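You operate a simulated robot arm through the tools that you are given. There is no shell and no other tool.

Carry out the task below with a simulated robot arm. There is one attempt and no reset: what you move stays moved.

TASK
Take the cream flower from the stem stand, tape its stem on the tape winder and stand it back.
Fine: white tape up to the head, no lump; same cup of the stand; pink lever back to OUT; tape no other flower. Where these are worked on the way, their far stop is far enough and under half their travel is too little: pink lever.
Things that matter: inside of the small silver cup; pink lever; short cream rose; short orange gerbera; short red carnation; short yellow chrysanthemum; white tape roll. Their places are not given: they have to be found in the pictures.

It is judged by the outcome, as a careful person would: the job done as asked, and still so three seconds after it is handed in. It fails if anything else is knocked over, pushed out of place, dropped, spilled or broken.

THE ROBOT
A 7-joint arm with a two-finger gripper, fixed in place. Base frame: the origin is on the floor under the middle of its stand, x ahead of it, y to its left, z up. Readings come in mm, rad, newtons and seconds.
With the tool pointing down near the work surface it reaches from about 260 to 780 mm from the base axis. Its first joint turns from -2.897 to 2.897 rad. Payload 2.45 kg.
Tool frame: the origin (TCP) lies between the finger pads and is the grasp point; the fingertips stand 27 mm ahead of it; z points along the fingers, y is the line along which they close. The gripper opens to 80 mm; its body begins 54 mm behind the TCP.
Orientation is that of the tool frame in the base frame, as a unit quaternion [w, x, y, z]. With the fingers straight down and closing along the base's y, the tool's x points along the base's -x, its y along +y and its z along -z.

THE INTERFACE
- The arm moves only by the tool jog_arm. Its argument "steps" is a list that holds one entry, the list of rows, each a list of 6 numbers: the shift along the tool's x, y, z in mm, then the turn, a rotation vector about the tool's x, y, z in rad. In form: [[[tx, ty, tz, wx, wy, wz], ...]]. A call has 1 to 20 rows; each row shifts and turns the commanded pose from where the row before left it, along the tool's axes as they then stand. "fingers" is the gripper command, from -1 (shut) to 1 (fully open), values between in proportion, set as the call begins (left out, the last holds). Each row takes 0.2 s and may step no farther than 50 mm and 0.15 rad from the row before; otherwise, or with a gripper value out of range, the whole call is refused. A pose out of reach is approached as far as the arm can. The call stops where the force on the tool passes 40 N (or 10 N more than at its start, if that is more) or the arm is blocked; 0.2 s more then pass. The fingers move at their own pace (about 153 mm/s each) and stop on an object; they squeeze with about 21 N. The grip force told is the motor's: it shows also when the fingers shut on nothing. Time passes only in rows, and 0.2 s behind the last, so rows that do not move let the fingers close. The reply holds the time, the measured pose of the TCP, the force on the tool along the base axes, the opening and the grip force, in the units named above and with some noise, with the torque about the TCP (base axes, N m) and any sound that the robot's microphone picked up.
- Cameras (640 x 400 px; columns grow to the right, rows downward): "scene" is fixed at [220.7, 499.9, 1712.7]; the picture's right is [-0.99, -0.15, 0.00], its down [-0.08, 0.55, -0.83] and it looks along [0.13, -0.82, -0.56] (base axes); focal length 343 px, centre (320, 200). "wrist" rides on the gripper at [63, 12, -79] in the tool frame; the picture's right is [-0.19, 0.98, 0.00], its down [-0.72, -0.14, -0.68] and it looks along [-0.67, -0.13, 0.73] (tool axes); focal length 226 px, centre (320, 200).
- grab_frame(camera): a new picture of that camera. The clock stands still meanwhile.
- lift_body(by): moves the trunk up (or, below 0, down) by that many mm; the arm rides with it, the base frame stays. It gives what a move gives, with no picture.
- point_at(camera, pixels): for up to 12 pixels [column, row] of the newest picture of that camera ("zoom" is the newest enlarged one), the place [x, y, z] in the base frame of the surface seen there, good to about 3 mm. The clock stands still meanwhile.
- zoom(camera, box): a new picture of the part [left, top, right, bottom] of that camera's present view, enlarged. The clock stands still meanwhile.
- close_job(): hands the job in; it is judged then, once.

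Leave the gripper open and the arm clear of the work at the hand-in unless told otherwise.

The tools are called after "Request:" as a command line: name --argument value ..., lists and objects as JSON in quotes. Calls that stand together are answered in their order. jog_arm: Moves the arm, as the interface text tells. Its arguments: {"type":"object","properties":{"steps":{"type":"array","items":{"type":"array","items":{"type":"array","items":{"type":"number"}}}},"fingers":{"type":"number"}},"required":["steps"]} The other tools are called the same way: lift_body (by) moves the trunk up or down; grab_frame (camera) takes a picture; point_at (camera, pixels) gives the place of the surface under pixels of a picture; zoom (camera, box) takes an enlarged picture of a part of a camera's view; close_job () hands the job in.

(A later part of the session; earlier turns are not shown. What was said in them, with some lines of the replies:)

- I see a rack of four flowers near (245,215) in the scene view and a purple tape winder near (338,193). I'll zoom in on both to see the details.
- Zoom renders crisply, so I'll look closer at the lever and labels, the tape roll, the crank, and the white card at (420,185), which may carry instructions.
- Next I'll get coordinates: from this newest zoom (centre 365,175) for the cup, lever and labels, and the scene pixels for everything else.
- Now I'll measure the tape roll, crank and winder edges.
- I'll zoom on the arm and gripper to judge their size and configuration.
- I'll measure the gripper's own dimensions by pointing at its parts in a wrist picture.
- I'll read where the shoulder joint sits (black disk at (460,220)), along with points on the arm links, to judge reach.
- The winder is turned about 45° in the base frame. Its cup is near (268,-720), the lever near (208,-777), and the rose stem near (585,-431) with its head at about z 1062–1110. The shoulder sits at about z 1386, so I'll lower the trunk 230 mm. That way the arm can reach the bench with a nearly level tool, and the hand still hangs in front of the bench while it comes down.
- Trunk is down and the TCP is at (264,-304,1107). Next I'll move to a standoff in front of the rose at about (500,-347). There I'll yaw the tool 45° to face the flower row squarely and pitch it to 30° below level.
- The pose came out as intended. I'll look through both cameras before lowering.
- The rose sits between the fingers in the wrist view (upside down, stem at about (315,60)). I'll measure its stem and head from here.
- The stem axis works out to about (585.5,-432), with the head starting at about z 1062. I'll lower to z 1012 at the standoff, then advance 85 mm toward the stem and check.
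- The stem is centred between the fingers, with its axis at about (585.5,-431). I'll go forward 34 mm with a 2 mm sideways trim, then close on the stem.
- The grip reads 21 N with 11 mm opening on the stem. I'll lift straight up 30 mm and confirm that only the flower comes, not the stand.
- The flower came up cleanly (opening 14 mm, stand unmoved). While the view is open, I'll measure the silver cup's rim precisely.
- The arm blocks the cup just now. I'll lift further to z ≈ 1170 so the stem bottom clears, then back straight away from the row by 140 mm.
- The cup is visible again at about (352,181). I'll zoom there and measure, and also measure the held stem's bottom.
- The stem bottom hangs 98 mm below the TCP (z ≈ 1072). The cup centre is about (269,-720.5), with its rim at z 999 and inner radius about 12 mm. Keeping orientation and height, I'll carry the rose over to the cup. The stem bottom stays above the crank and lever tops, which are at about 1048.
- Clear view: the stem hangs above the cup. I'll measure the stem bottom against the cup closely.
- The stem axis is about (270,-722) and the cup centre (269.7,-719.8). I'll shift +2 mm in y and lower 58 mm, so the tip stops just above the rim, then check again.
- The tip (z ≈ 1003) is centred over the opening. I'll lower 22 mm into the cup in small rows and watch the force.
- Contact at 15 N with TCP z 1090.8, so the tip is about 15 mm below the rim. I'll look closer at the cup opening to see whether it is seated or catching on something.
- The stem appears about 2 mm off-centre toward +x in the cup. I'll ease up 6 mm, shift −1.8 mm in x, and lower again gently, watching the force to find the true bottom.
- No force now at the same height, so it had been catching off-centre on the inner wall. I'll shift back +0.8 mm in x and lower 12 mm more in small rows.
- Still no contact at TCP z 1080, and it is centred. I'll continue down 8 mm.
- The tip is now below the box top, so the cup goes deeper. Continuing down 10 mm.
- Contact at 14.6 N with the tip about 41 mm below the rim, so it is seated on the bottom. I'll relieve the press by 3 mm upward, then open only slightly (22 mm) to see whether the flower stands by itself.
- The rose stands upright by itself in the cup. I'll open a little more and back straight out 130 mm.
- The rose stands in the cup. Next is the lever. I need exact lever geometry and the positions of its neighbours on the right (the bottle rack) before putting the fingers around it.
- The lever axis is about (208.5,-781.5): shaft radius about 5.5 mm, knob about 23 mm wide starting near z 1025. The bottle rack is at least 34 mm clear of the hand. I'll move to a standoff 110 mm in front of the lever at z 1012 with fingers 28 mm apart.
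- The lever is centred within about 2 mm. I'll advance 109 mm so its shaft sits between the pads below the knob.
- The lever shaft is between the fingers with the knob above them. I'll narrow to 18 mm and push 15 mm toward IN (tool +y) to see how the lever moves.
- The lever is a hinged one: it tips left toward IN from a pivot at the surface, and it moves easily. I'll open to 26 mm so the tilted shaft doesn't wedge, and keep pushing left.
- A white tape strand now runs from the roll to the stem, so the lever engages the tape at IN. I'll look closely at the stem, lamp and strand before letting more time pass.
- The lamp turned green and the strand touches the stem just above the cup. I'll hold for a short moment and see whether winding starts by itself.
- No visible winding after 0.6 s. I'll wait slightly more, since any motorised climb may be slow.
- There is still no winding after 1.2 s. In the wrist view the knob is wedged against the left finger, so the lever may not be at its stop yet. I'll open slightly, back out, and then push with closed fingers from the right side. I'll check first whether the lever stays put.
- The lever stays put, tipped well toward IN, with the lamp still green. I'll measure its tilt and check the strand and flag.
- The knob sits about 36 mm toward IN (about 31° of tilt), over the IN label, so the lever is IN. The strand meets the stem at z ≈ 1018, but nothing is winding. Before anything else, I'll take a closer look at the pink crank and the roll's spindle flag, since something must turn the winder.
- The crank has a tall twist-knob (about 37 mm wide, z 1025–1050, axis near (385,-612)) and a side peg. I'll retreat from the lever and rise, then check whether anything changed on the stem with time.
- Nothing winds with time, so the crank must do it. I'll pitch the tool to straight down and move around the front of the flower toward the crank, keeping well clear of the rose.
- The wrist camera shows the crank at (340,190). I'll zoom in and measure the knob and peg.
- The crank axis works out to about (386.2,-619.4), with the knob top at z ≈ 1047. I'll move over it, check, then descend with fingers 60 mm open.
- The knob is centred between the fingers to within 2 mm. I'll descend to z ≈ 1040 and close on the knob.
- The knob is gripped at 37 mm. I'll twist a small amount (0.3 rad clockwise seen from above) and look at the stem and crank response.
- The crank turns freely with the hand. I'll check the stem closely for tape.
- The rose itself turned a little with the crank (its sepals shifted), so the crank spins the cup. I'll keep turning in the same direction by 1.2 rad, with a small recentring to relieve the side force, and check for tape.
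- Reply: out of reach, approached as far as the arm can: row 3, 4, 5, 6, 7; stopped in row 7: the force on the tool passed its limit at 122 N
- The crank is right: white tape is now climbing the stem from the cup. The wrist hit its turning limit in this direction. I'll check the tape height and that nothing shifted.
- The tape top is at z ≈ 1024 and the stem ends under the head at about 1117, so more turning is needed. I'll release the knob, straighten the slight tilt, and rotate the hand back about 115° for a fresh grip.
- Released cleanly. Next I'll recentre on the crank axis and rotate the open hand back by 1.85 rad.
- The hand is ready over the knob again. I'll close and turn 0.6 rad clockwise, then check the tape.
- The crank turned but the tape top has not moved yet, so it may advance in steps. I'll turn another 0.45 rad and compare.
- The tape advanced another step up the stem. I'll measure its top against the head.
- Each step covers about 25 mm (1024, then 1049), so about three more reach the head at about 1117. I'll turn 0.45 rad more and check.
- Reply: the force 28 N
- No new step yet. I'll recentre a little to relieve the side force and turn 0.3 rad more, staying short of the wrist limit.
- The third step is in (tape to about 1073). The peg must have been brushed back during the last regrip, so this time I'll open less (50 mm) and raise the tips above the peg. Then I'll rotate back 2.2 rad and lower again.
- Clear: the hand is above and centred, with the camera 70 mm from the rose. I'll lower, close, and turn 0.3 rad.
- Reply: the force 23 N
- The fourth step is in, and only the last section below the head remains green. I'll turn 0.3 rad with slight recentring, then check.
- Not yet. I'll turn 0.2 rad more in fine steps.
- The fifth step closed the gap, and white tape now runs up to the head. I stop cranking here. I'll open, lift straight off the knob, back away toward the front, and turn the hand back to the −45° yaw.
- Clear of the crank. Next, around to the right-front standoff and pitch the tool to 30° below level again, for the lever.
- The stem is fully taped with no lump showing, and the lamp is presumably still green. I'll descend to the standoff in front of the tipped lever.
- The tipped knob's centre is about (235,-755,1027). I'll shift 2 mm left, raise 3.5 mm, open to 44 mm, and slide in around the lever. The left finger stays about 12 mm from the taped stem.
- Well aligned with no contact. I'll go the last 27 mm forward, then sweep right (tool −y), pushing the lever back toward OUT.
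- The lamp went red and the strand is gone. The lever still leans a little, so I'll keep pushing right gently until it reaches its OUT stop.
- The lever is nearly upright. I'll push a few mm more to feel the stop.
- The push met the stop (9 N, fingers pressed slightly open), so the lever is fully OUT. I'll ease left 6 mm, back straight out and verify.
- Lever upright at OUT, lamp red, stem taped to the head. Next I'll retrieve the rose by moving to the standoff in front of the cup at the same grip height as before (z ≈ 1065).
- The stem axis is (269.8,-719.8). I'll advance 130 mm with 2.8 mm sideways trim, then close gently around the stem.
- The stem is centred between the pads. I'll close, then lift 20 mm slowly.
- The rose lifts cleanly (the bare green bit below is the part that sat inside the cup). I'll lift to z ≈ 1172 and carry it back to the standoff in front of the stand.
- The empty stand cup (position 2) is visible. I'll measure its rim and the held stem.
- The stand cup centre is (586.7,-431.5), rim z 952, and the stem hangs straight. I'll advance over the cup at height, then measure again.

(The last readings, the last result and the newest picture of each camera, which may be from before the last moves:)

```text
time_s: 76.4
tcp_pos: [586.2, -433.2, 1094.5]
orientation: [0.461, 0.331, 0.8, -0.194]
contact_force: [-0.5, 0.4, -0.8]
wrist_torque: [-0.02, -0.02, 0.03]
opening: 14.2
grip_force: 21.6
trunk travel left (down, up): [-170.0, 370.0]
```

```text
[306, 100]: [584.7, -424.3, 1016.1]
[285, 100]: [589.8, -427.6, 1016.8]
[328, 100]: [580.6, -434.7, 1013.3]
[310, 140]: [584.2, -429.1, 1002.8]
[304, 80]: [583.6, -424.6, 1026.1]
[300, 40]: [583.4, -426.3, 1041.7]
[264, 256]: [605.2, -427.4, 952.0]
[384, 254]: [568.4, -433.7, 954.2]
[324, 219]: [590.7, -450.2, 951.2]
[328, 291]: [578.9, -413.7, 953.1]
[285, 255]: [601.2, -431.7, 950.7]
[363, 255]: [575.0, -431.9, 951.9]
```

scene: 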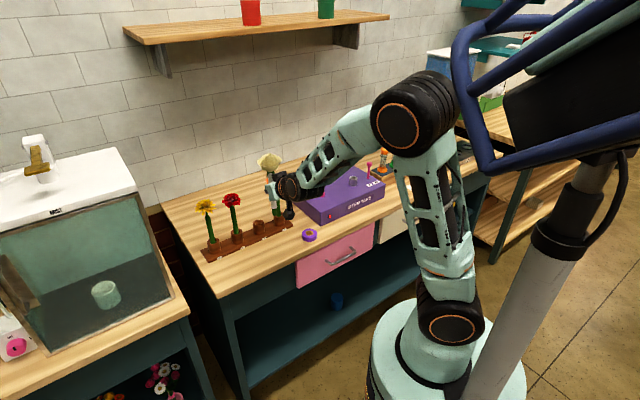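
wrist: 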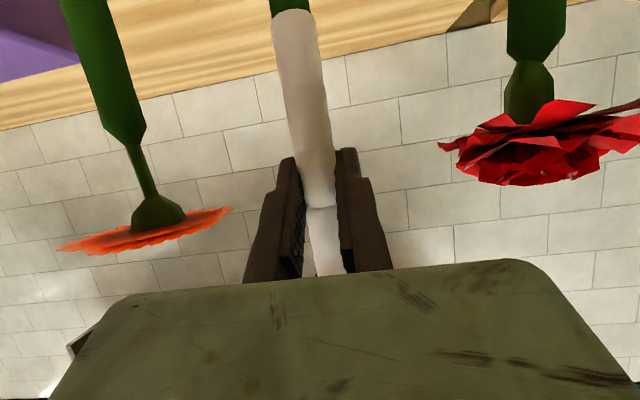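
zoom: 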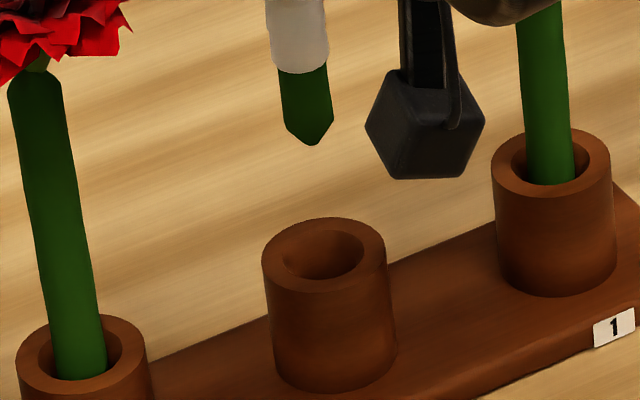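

The stem axis (586.2,-431) and cup centre (586.6,-431.5) agree within 1 mm. I'll lower 44 mm to just above the rim, then on into the cup in small rows.

Request:
jog_arm --steps '[[[9.5, 0, 5.5, 0, 0, 0], [9.5, 0, 5.5, 0, 0, 0], [9.5, 0, 5.5, 0, 0, 0], [7, 0, 4, 0, 0, 0], [3.5, 0, 2, 0, 0, 0], [3.5, 0, 2, 0, 0, 0], [3.5, 0, 2, 0, 0, 0]]]' --fingers -1

Request:
zoom --camera "scene" --box '[244, 200, 272, 236]'

```text
time_s: 78.0
tcp_pos: [584.7, -433.5, 1044.0]
orientation: [0.46, 0.33, 0.801, -0.193]
contact_force: [-1.0, -0.1, 0.1]
wrist_torque: [-0.02, -0.04, -0.01]
opening: 13.9
grip_force: 21.2
trunk travel left (down, up): [-170.0, 370.0]
```

```text
11.11 times, centred on (258, 218) of scene
```

zoom: 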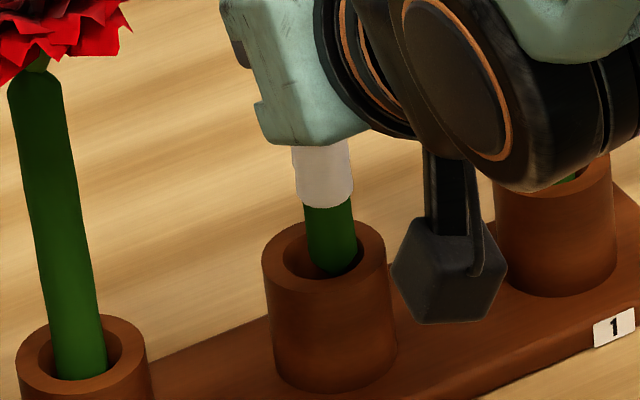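

Request:
point_at --camera "zoom" --pixels '[[330, 230], [308, 230], [352, 230], [333, 255], [335, 270], [323, 175], [264, 256], [384, 254], [328, 291]]'

```text
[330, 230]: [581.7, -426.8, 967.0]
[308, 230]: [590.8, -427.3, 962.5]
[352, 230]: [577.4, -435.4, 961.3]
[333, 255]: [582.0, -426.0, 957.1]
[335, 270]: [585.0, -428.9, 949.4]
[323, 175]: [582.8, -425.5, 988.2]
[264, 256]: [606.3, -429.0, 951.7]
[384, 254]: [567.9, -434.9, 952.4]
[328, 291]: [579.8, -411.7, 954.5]
```

The stem sits about 2.5 mm toward −x of the cup centre. I'll correct by (+2.4,+0.8) mm and lower 10 mm in fine rows.

Request:
jog_arm --steps '[[[-0.57, 2.26, 0.98, 0, 0, 0], [1.73, 0, 1.0, 0, 0, 0], [1.73, 0, 1.0, 0, 0, 0], [1.73, 0, 1.0, 0, 0, 0], [1.73, 0, 1.0, 0, 0, 0], [1.73, 0, 1.0, 0, 0, 0]]]' --fingers -1

Request:
zoom --camera "scene" --box '[244, 200, 272, 236]'

```text
time_s: 79.4
tcp_pos: [587.7, -432.4, 1035.7]
orientation: [0.462, 0.33, 0.8, -0.194]
contact_force: [1.3, -0.7, 14.8]
wrist_torque: [-0.16, -0.13, 0.02]
opening: 14.5
grip_force: 21.0
trunk travel left (down, up): [-170.0, 370.0]
```

```text
11.11 times, centred on (258, 218) of scene
```

zoom: 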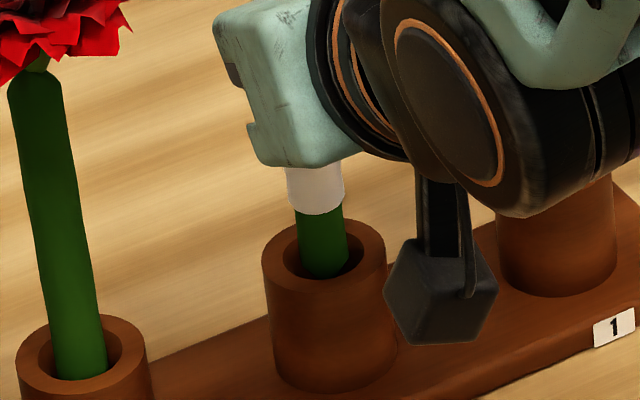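

Contact at 15 N near 13 mm depth, like the first catch at the silver cup, so centring needs refining. I'll measure the stem against the hole.

Request:
point_at --camera "zoom" --pixels '[[322, 235], [300, 235], [345, 235], [322, 255], [322, 268], [316, 190], [264, 256], [384, 254], [324, 219], [328, 291], [355, 255], [290, 255]]'

```text
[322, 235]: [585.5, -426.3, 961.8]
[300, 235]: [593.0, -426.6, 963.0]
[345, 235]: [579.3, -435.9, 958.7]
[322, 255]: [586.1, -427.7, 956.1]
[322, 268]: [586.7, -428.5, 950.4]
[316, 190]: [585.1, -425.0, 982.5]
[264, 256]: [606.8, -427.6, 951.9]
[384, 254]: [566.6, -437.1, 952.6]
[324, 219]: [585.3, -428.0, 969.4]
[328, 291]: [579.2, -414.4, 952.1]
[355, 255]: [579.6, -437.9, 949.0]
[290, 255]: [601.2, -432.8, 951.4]
```

The torque reading (about −0.16 N·m around x with 15 N up) puts the contact on the −y side, so the stem must shift toward +y. The same logic matches the silver-cup correction. I'll ease up 4 mm, shift +1.7 mm in y, and lower 8 mm.

Request:
jog_arm --steps '[[[-3.46, 0, -2, 0, 0, 0], [0.6, 1.2, -1.04, 0, 0, 0], [1.73, 0, 1.0, 0, 0, 0], [1.73, 0, 1.0, 0, 0, 0], [0, 0, 0, 0, 0, 0]]]' --fingers -1

```text
time_s: 80.6
tcp_pos: [586.8, -430.5, 1034.4]
orientation: [0.46, 0.329, 0.802, -0.192]
contact_force: [-0.4, 0.4, -0.3]
wrist_torque: [0.01, -0.02, 0.02]
opening: 14.2
grip_force: 21.2
trunk travel left (down, up): [-170.0, 370.0]
```

No force at 1034.4 now, so it has cleared the catch. I'll lower 10 mm more in fine rows.

Request:
jog_arm --steps '[[[1.73, 0, 1.0, 0, 0, 0], [1.73, 0, 1.0, 0, 0, 0], [1.73, 0, 1.0, 0, 0, 0], [1.73, 0, 1.0, 0, 0, 0], [1.73, 0, 1.0, 0, 0, 0]]]' --fingers -1

```text
time_s: 81.8
tcp_pos: [586.9, -431.9, 1024.4]
orientation: [0.461, 0.33, 0.8, -0.194]
contact_force: [0.2, 0.6, -0.5]
wrist_torque: [0.02, -0.05, -0.01]
opening: 14.1
grip_force: 20.7
trunk travel left (down, up): [-170.0, 370.0]
```

Still free at z 1024. It was gripped at about 1014 originally, so I'll lower 10 mm more.

Request:
jog_arm --steps '[[[1.73, 0, 1.0, 0, 0, 0], [1.73, 0, 1.0, 0, 0, 0], [1.73, 0, 1.0, 0, 0, 0], [1.73, 0, 1.0, 0, 0, 0], [0.87, 0, 0.5, 0, 0, 0]]]' --fingers -1

Request:
zoom --camera "scene" --box '[225, 160, 295, 240]'

```text
time_s: 83.0
tcp_pos: [587.6, -431.1, 1015.8]
orientation: [0.461, 0.329, 0.801, -0.193]
contact_force: [-0.8, 0.2, -1.3]
wrist_torque: [-0.01, 0.02, -0.04]
opening: 14.3
grip_force: 21.6
trunk travel left (down, up): [-170.0, 370.0]
```

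```text
5.00 times, centred on (260, 200) of scene
```

zoom: 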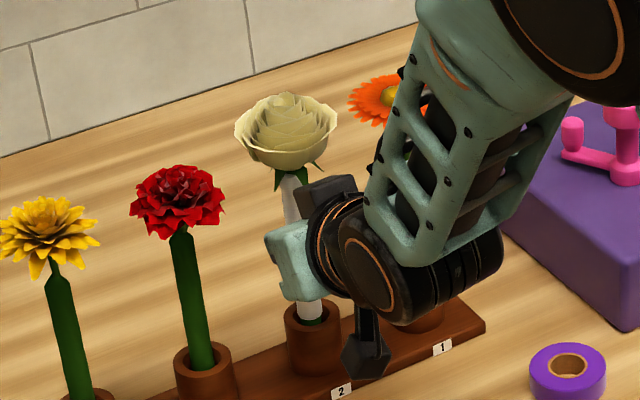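

It's nearly at the original depth. I'll lower 2 mm at a time to feel the bottom.

Request:
jog_arm --steps '[[[0.87, 0, 0.5, 0, 0, 0], [0.87, 0, 0.5, 0, 0, 0], [0.87, 0, 0.5, 0, 0, 0]]]' --fingers -1

```text
time_s: 83.8
tcp_pos: [586.9, -431.4, 1011.7]
orientation: [0.461, 0.33, 0.801, -0.193]
contact_force: [-0.9, 0.3, -0.8]
wrist_torque: [-0.01, -0.03, 0.01]
opening: 14.1
grip_force: 20.7
trunk travel left (down, up): [-170.0, 370.0]
```

Request:
jog_arm --steps '[[[0.87, 0, 0.5, 0, 0, 0], [0.87, 0, 0.5, 0, 0, 0], [0, 0, 0, 0, 0, 0]]]' --fingers -1

```text
time_s: 84.6
tcp_pos: [587.1, -432.0, 1011.6]
orientation: [0.461, 0.33, 0.801, -0.193]
contact_force: [-0.3, -1.0, -0.6]
wrist_torque: [0.02, -0.01, 0.0]
opening: 14.3
grip_force: 21.4
trunk travel left (down, up): [-170.0, 370.0]
```

Still no contact force. I'll go two more mm.

Request:
jog_arm --steps '[[[0.87, 0, 0.5, 0, 0, 0], [0.87, 0, 0.5, 0, 0, 0], [0, 0, 0, 0, 0, 0]]]' --fingers -1

Request:
grab_frame --camera "wrist"

Request:
zoom --camera "scene" --box '[235, 170, 285, 240]'

```text
time_s: 85.4
tcp_pos: [587.1, -432.1, 1008.7]
orientation: [0.461, 0.33, 0.801, -0.192]
contact_force: [0.6, 0.3, -0.2]
wrist_torque: [0.0, -0.04, -0.01]
opening: 14.3
grip_force: 21.1
trunk travel left (down, up): [-170.0, 370.0]
```

```text
taken
```

wrist: 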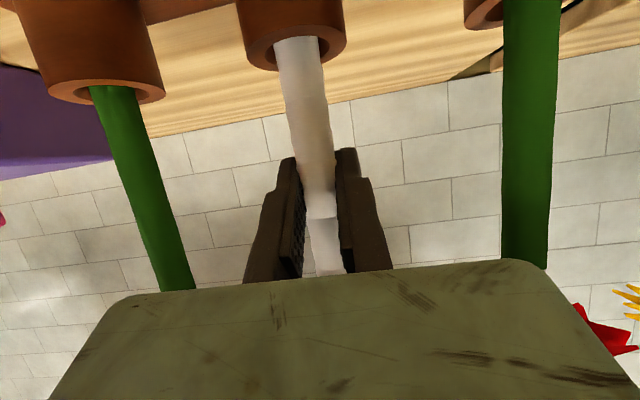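

```text
5.71 times, centred on (260, 205) of scene
```

zoom: 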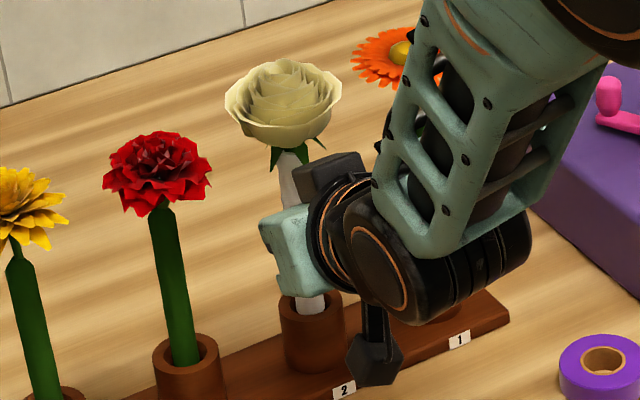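

No bottom yet at 1008.7, and there is ample finger clearance above the rim. I'll continue down 4 mm in 1 mm rows.

Request:
jog_arm --steps '[[[0.87, 0, 0.5, 0, 0, 0], [0.87, 0, 0.5, 0, 0, 0], [0.87, 0, 0.5, 0, 0, 0], [0.87, 0, 0.5, 0, 0, 0]]]' --fingers -1

```text
time_s: 86.4
tcp_pos: [587.3, -430.8, 1003.0]
orientation: [0.46, 0.33, 0.801, -0.194]
contact_force: [-0.5, -1.4, -0.6]
wrist_torque: [0.02, 0.01, 0.0]
opening: 14.5
grip_force: 21.3
trunk travel left (down, up): [-170.0, 370.0]
```

In this grip the tip is only about 94 mm below the TCP, since the rose had settled deeper in the winder cup. Its original seat therefore corresponds to TCP ≈ 1002. I'll continue 3 mm.

Request:
jog_arm --steps '[[[0.87, 0, 0.5, 0, 0, 0], [0.87, 0, 0.5, 0, 0, 0], [0.87, 0, 0.5, 0, 0, 0]]]' --fingers -1

Request:
zoom --camera "scene" --box '[235, 165, 285, 235]'

```text
time_s: 87.2
tcp_pos: [585.9, -431.0, 1000.3]
orientation: [0.46, 0.331, 0.801, -0.194]
contact_force: [0.4, -0.5, -0.3]
wrist_torque: [0.0, -0.02, 0.0]
opening: 14.3
grip_force: 21.2
trunk travel left (down, up): [-170.0, 370.0]
```

```text
5.71 times, centred on (260, 200) of scene
```

zoom: 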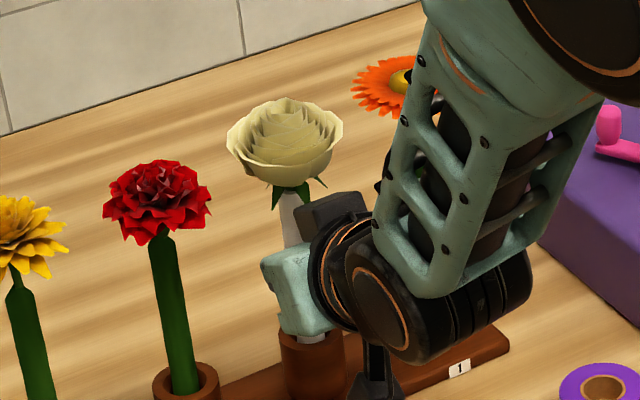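

Request:
point_at --camera "zoom" --pixels '[[285, 135], [285, 175], [287, 195], [290, 220], [295, 240], [285, 105], [275, 150]]'

Request:
jog_arm --steps '[[[0.87, 0, 0.5, 0, 0, 0], [0.87, 0, 0.5, 0, 0, 0], [0, 0, 0, 0, 0, 0]]]' --fingers -1

```text
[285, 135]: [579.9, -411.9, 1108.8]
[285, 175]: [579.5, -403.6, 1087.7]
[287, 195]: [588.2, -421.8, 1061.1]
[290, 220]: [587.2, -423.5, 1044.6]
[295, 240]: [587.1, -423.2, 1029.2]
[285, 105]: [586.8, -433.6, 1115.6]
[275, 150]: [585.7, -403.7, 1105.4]
```

```text
time_s: 88.0
tcp_pos: [586.7, -430.4, 999.3]
orientation: [0.463, 0.33, 0.8, -0.194]
contact_force: [0.9, -1.6, 12.5]
wrist_torque: [-0.07, 0.0, -0.03]
opening: 14.2
grip_force: 21.0
trunk travel left (down, up): [-170.0, 370.0]
```

Bottom reached (12.5 N at z 999.3), and the head height matches the original. I'll relieve 1.5 mm, open slightly, and check that it stands.

Request:
jog_arm --steps '[[[-1.3, 0, -0.75, 0, 0, 0], [0, 0, 0, 0, 0, 0]]]' --fingers -1

Request:
jog_arm --steps '[[[0, 0, 0, 0, 0, 0], [0, 0, 0, 0, 0, 0], [0, 0, 0, 0, 0, 0]]]' --fingers -0.4

Request:
grab_frame --camera "wrist"

Request:
zoom --camera "scene" --box '[225, 160, 295, 240]'

```text
time_s: 88.6
tcp_pos: [587.4, -430.4, 1002.3]
orientation: [0.461, 0.33, 0.801, -0.193]
contact_force: [0.2, -2.6, 7.2]
wrist_torque: [-0.16, -0.05, 0.01]
opening: 14.4
grip_force: 20.7
trunk travel left (down, up): [-170.0, 370.0]
```

```text
time_s: 89.4
tcp_pos: [586.7, -430.6, 1000.1]
orientation: [0.46, 0.33, 0.801, -0.193]
contact_force: [0.2, -0.7, -0.3]
wrist_torque: [-0.01, 0.02, 0.02]
opening: 23.9
grip_force: 0.0
trunk travel left (down, up): [-170.0, 370.0]
```

```text
taken
```

wrist: 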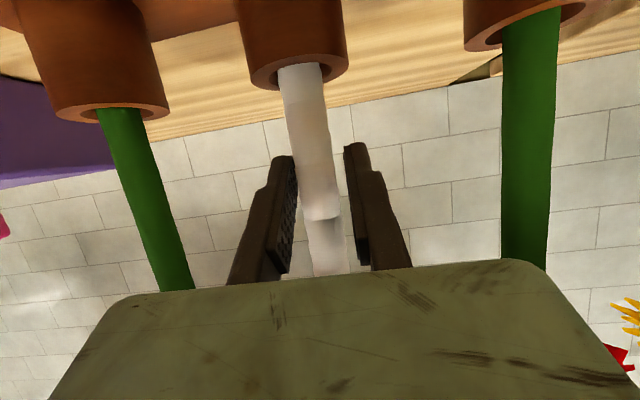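

```text
5.00 times, centred on (260, 200) of scene
```

zoom: 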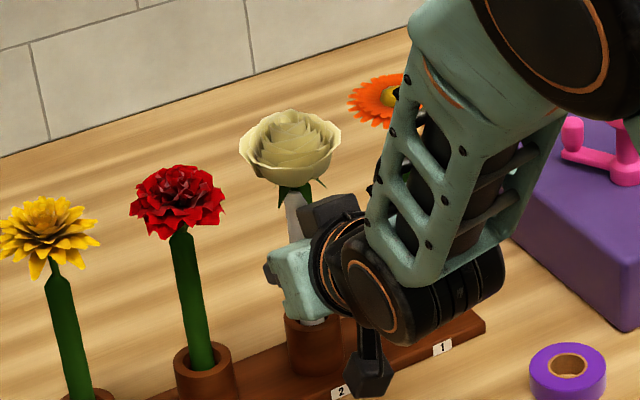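

It stands, with the stem a little nearer the left pad. I'll open to 48 mm, check, and then back out.

Request:
jog_arm --steps '[[[0, 0, 0, 0, 0, 0], [0, 0, 0, 0, 0, 0], [0, 0, 0, 0, 0, 0]]]' --fingers 0.2

Request:
grab_frame --camera "wrist"

Request:
zoom --camera "scene" --box '[225, 160, 295, 240]'

```text
time_s: 90.2
tcp_pos: [587.7, -430.7, 999.7]
orientation: [0.461, 0.33, 0.801, -0.193]
contact_force: [-0.7, -0.2, 0.0]
wrist_torque: [0.01, -0.04, 0.0]
opening: 48.0
grip_force: 0.0
trunk travel left (down, up): [-170.0, 370.0]
```

```text
taken
```

wrist: 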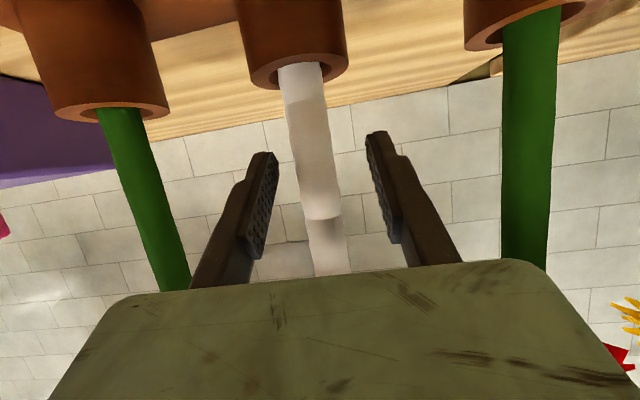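

```text
5.00 times, centred on (260, 200) of scene
```

zoom: 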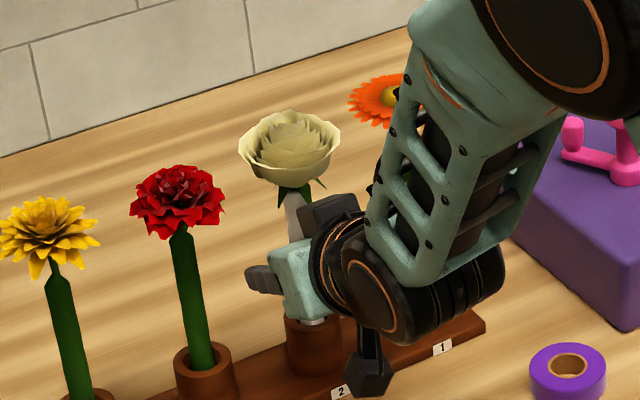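

The rose stands freely, clear of both pads. I'll back straight out 130 mm along the approach line, then rise.

Request:
jog_arm --steps '[[[8, 0, -13.9, 0, 0, 0], [16, 0, -27.7, 0, 0, 0], [16, 0, -27.7, 0, 0, 0], [16, 0, -27.7, 0, 0, 0], [16, 0, -27.7, 0, 0, 0], [-26, 0, -15, 0, 0, 0], [-26, 0, -15, 0, 0, 0], [-26, 0, -15, 0, 0, 0], [15, 0, -26, 0, 0, 0], [15, 0, -26, 0, 0, 0], [0, 0, 0, 0, 0, 0]]]' --fingers 0.2

Request:
grab_frame --camera "scene"

Request:
zoom --camera "scene" --box '[190, 160, 310, 260]'

Request:
grab_frame --camera "wrist"

```text
time_s: 92.6
tcp_pos: [441.3, -288.0, 1090.6]
orientation: [0.462, 0.33, 0.8, -0.194]
contact_force: [-0.4, 0.4, -0.6]
wrist_torque: [-0.02, 0.0, 0.0]
opening: 47.9
grip_force: 0.1
trunk travel left (down, up): [-170.0, 370.0]
```

```text
taken
```

scene: 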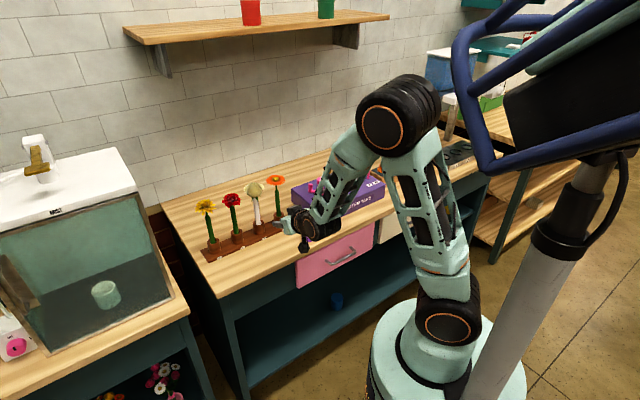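

```text
4.00 times, centred on (250, 210) of scene
```

zoom: 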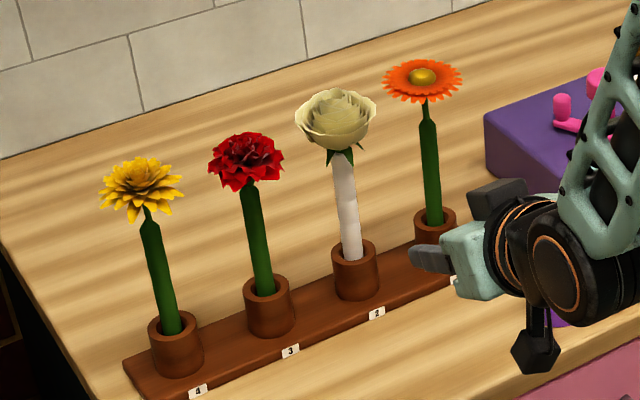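

```text
taken
```

wrist: 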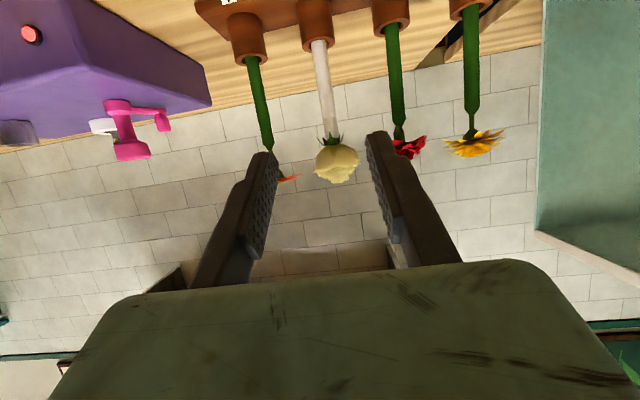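

The rose stands in cup 2, taped white to the head, with its neighbours undisturbed. I'll move the arm further clear, open the gripper, and make a final check of the winder and lever.

Request:
jog_arm --steps '[[[-26, 0, -15, 0, 0, 0], [-26, 0, -15, 0, 0, 0], [-26, 0, -15, 0, 0, 0], [-26, 0, -15, 0, 0, 0], [15, 0, -26, 0, 0, 0], [15, 0, -26, 0, 0, 0], [0, 0, 0, 0, 0.1496, 0], [0, 0, 0, 0, 0.1496, 0], [0, 0, 0, 0, 0.1496, 0], [0, 0, 0, 0, 0.1496, 0], [0, 0, 0, 0, 0.1496, 0], [0, 0, 0, 0, 0.1496, 0], [0, 0, 0, 0, 0.1496, 0]]]' --fingers 1

Request:
grab_frame --camera "scene"

Request:
grab_frame --camera "wrist"

Request:
zoom --camera "scene" --box '[190, 130, 440, 270]'

```text
time_s: 95.6
tcp_pos: [356.8, -301.0, 1209.6]
orientation: [-0.002, 0.454, 0.891, 0.0]
contact_force: [-1.3, -1.3, 0.5]
wrist_torque: [0.09, -0.09, 0.01]
opening: 80.2
grip_force: 0.0
trunk travel left (down, up): [-170.0, 370.0]
stopped in row 13: the arm was blocked; the commanded pose is now the measured one
```

```text
taken
```

scene: 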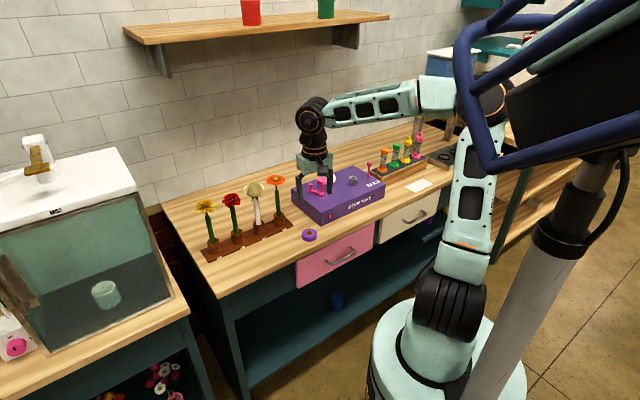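

```text
taken
```

wrist: 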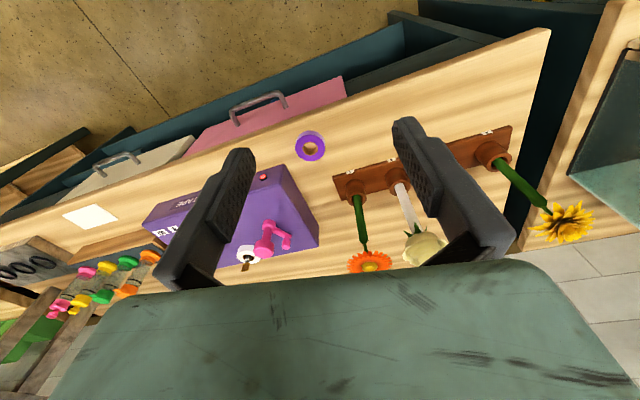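

```text
2.56 times, centred on (315, 200) of scene
```

zoom: 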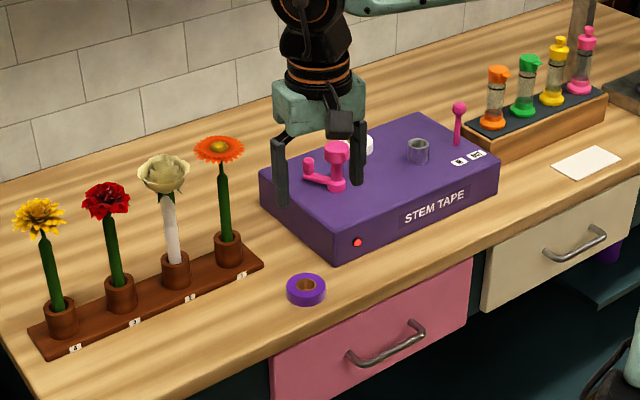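

The last pitch row was blocked (likely a joint limit, force is near zero), but the arm is clear of everything. I'll do a final close check of the lever and the rose.

Request:
zoom --camera "scene" --box '[330, 155, 400, 215]'

Request:
zoom --camera "scene" --box '[235, 170, 275, 240]'

```text
6.67 times, centred on (365, 185) of scene
```

zoom: 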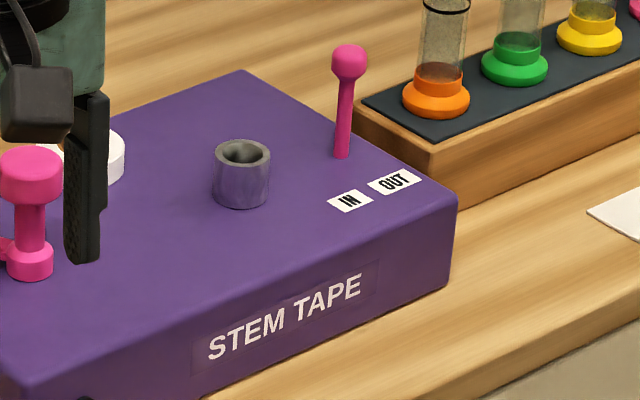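

```text
5.71 times, centred on (255, 205) of scene
```

zoom: 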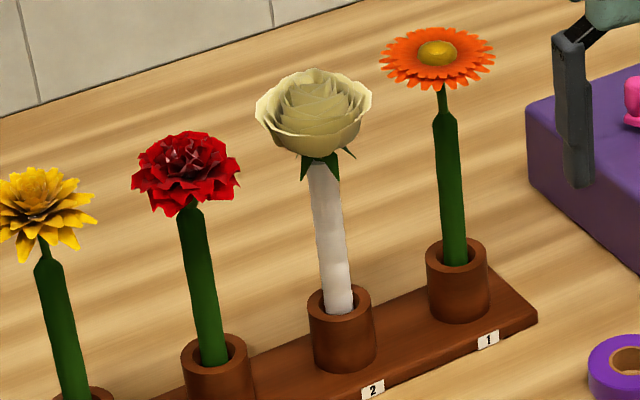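

The lever is upright at OUT with the lamp red. The rose is back in cup 2, taped evenly to the head, and the other flowers, the winder and the rest of the bench are where they were. The gripper is open and the arm is clear, so I'm handing in the job.

Request:
close_job

```text
The job is handed in.
```

The cream rose is back in cup 2 of the stem stand, with white tape wound evenly up to the head and no lump visible. I've handed the job in.

- **Taping:** Setting the lever to IN only brought the tape to the stem. The pink crank on the winder did the winding, so I turned it in short stages until the tape reached the head, then stopped.
- **Bare end:** A short length at the bottom of the stem is still green, because it sat inside the silver cup while the tape went on.
- **Lever:** It is pushed back to its OUT stop, and the winder's light is red again.
- **Bench:** No other flower was taped, and nothing else on the bench looked moved in the last pictures. The crank's side handle now points a different way than it did at the start.
- **Forces along the way:** The wrist hit its turning limit once while cranking, with a brief 122 N peak before the move stopped. The arm was also blocked on its last move away, with almost no force. I saw no damage from either.

The gripper is open and the arm is clear of the work.
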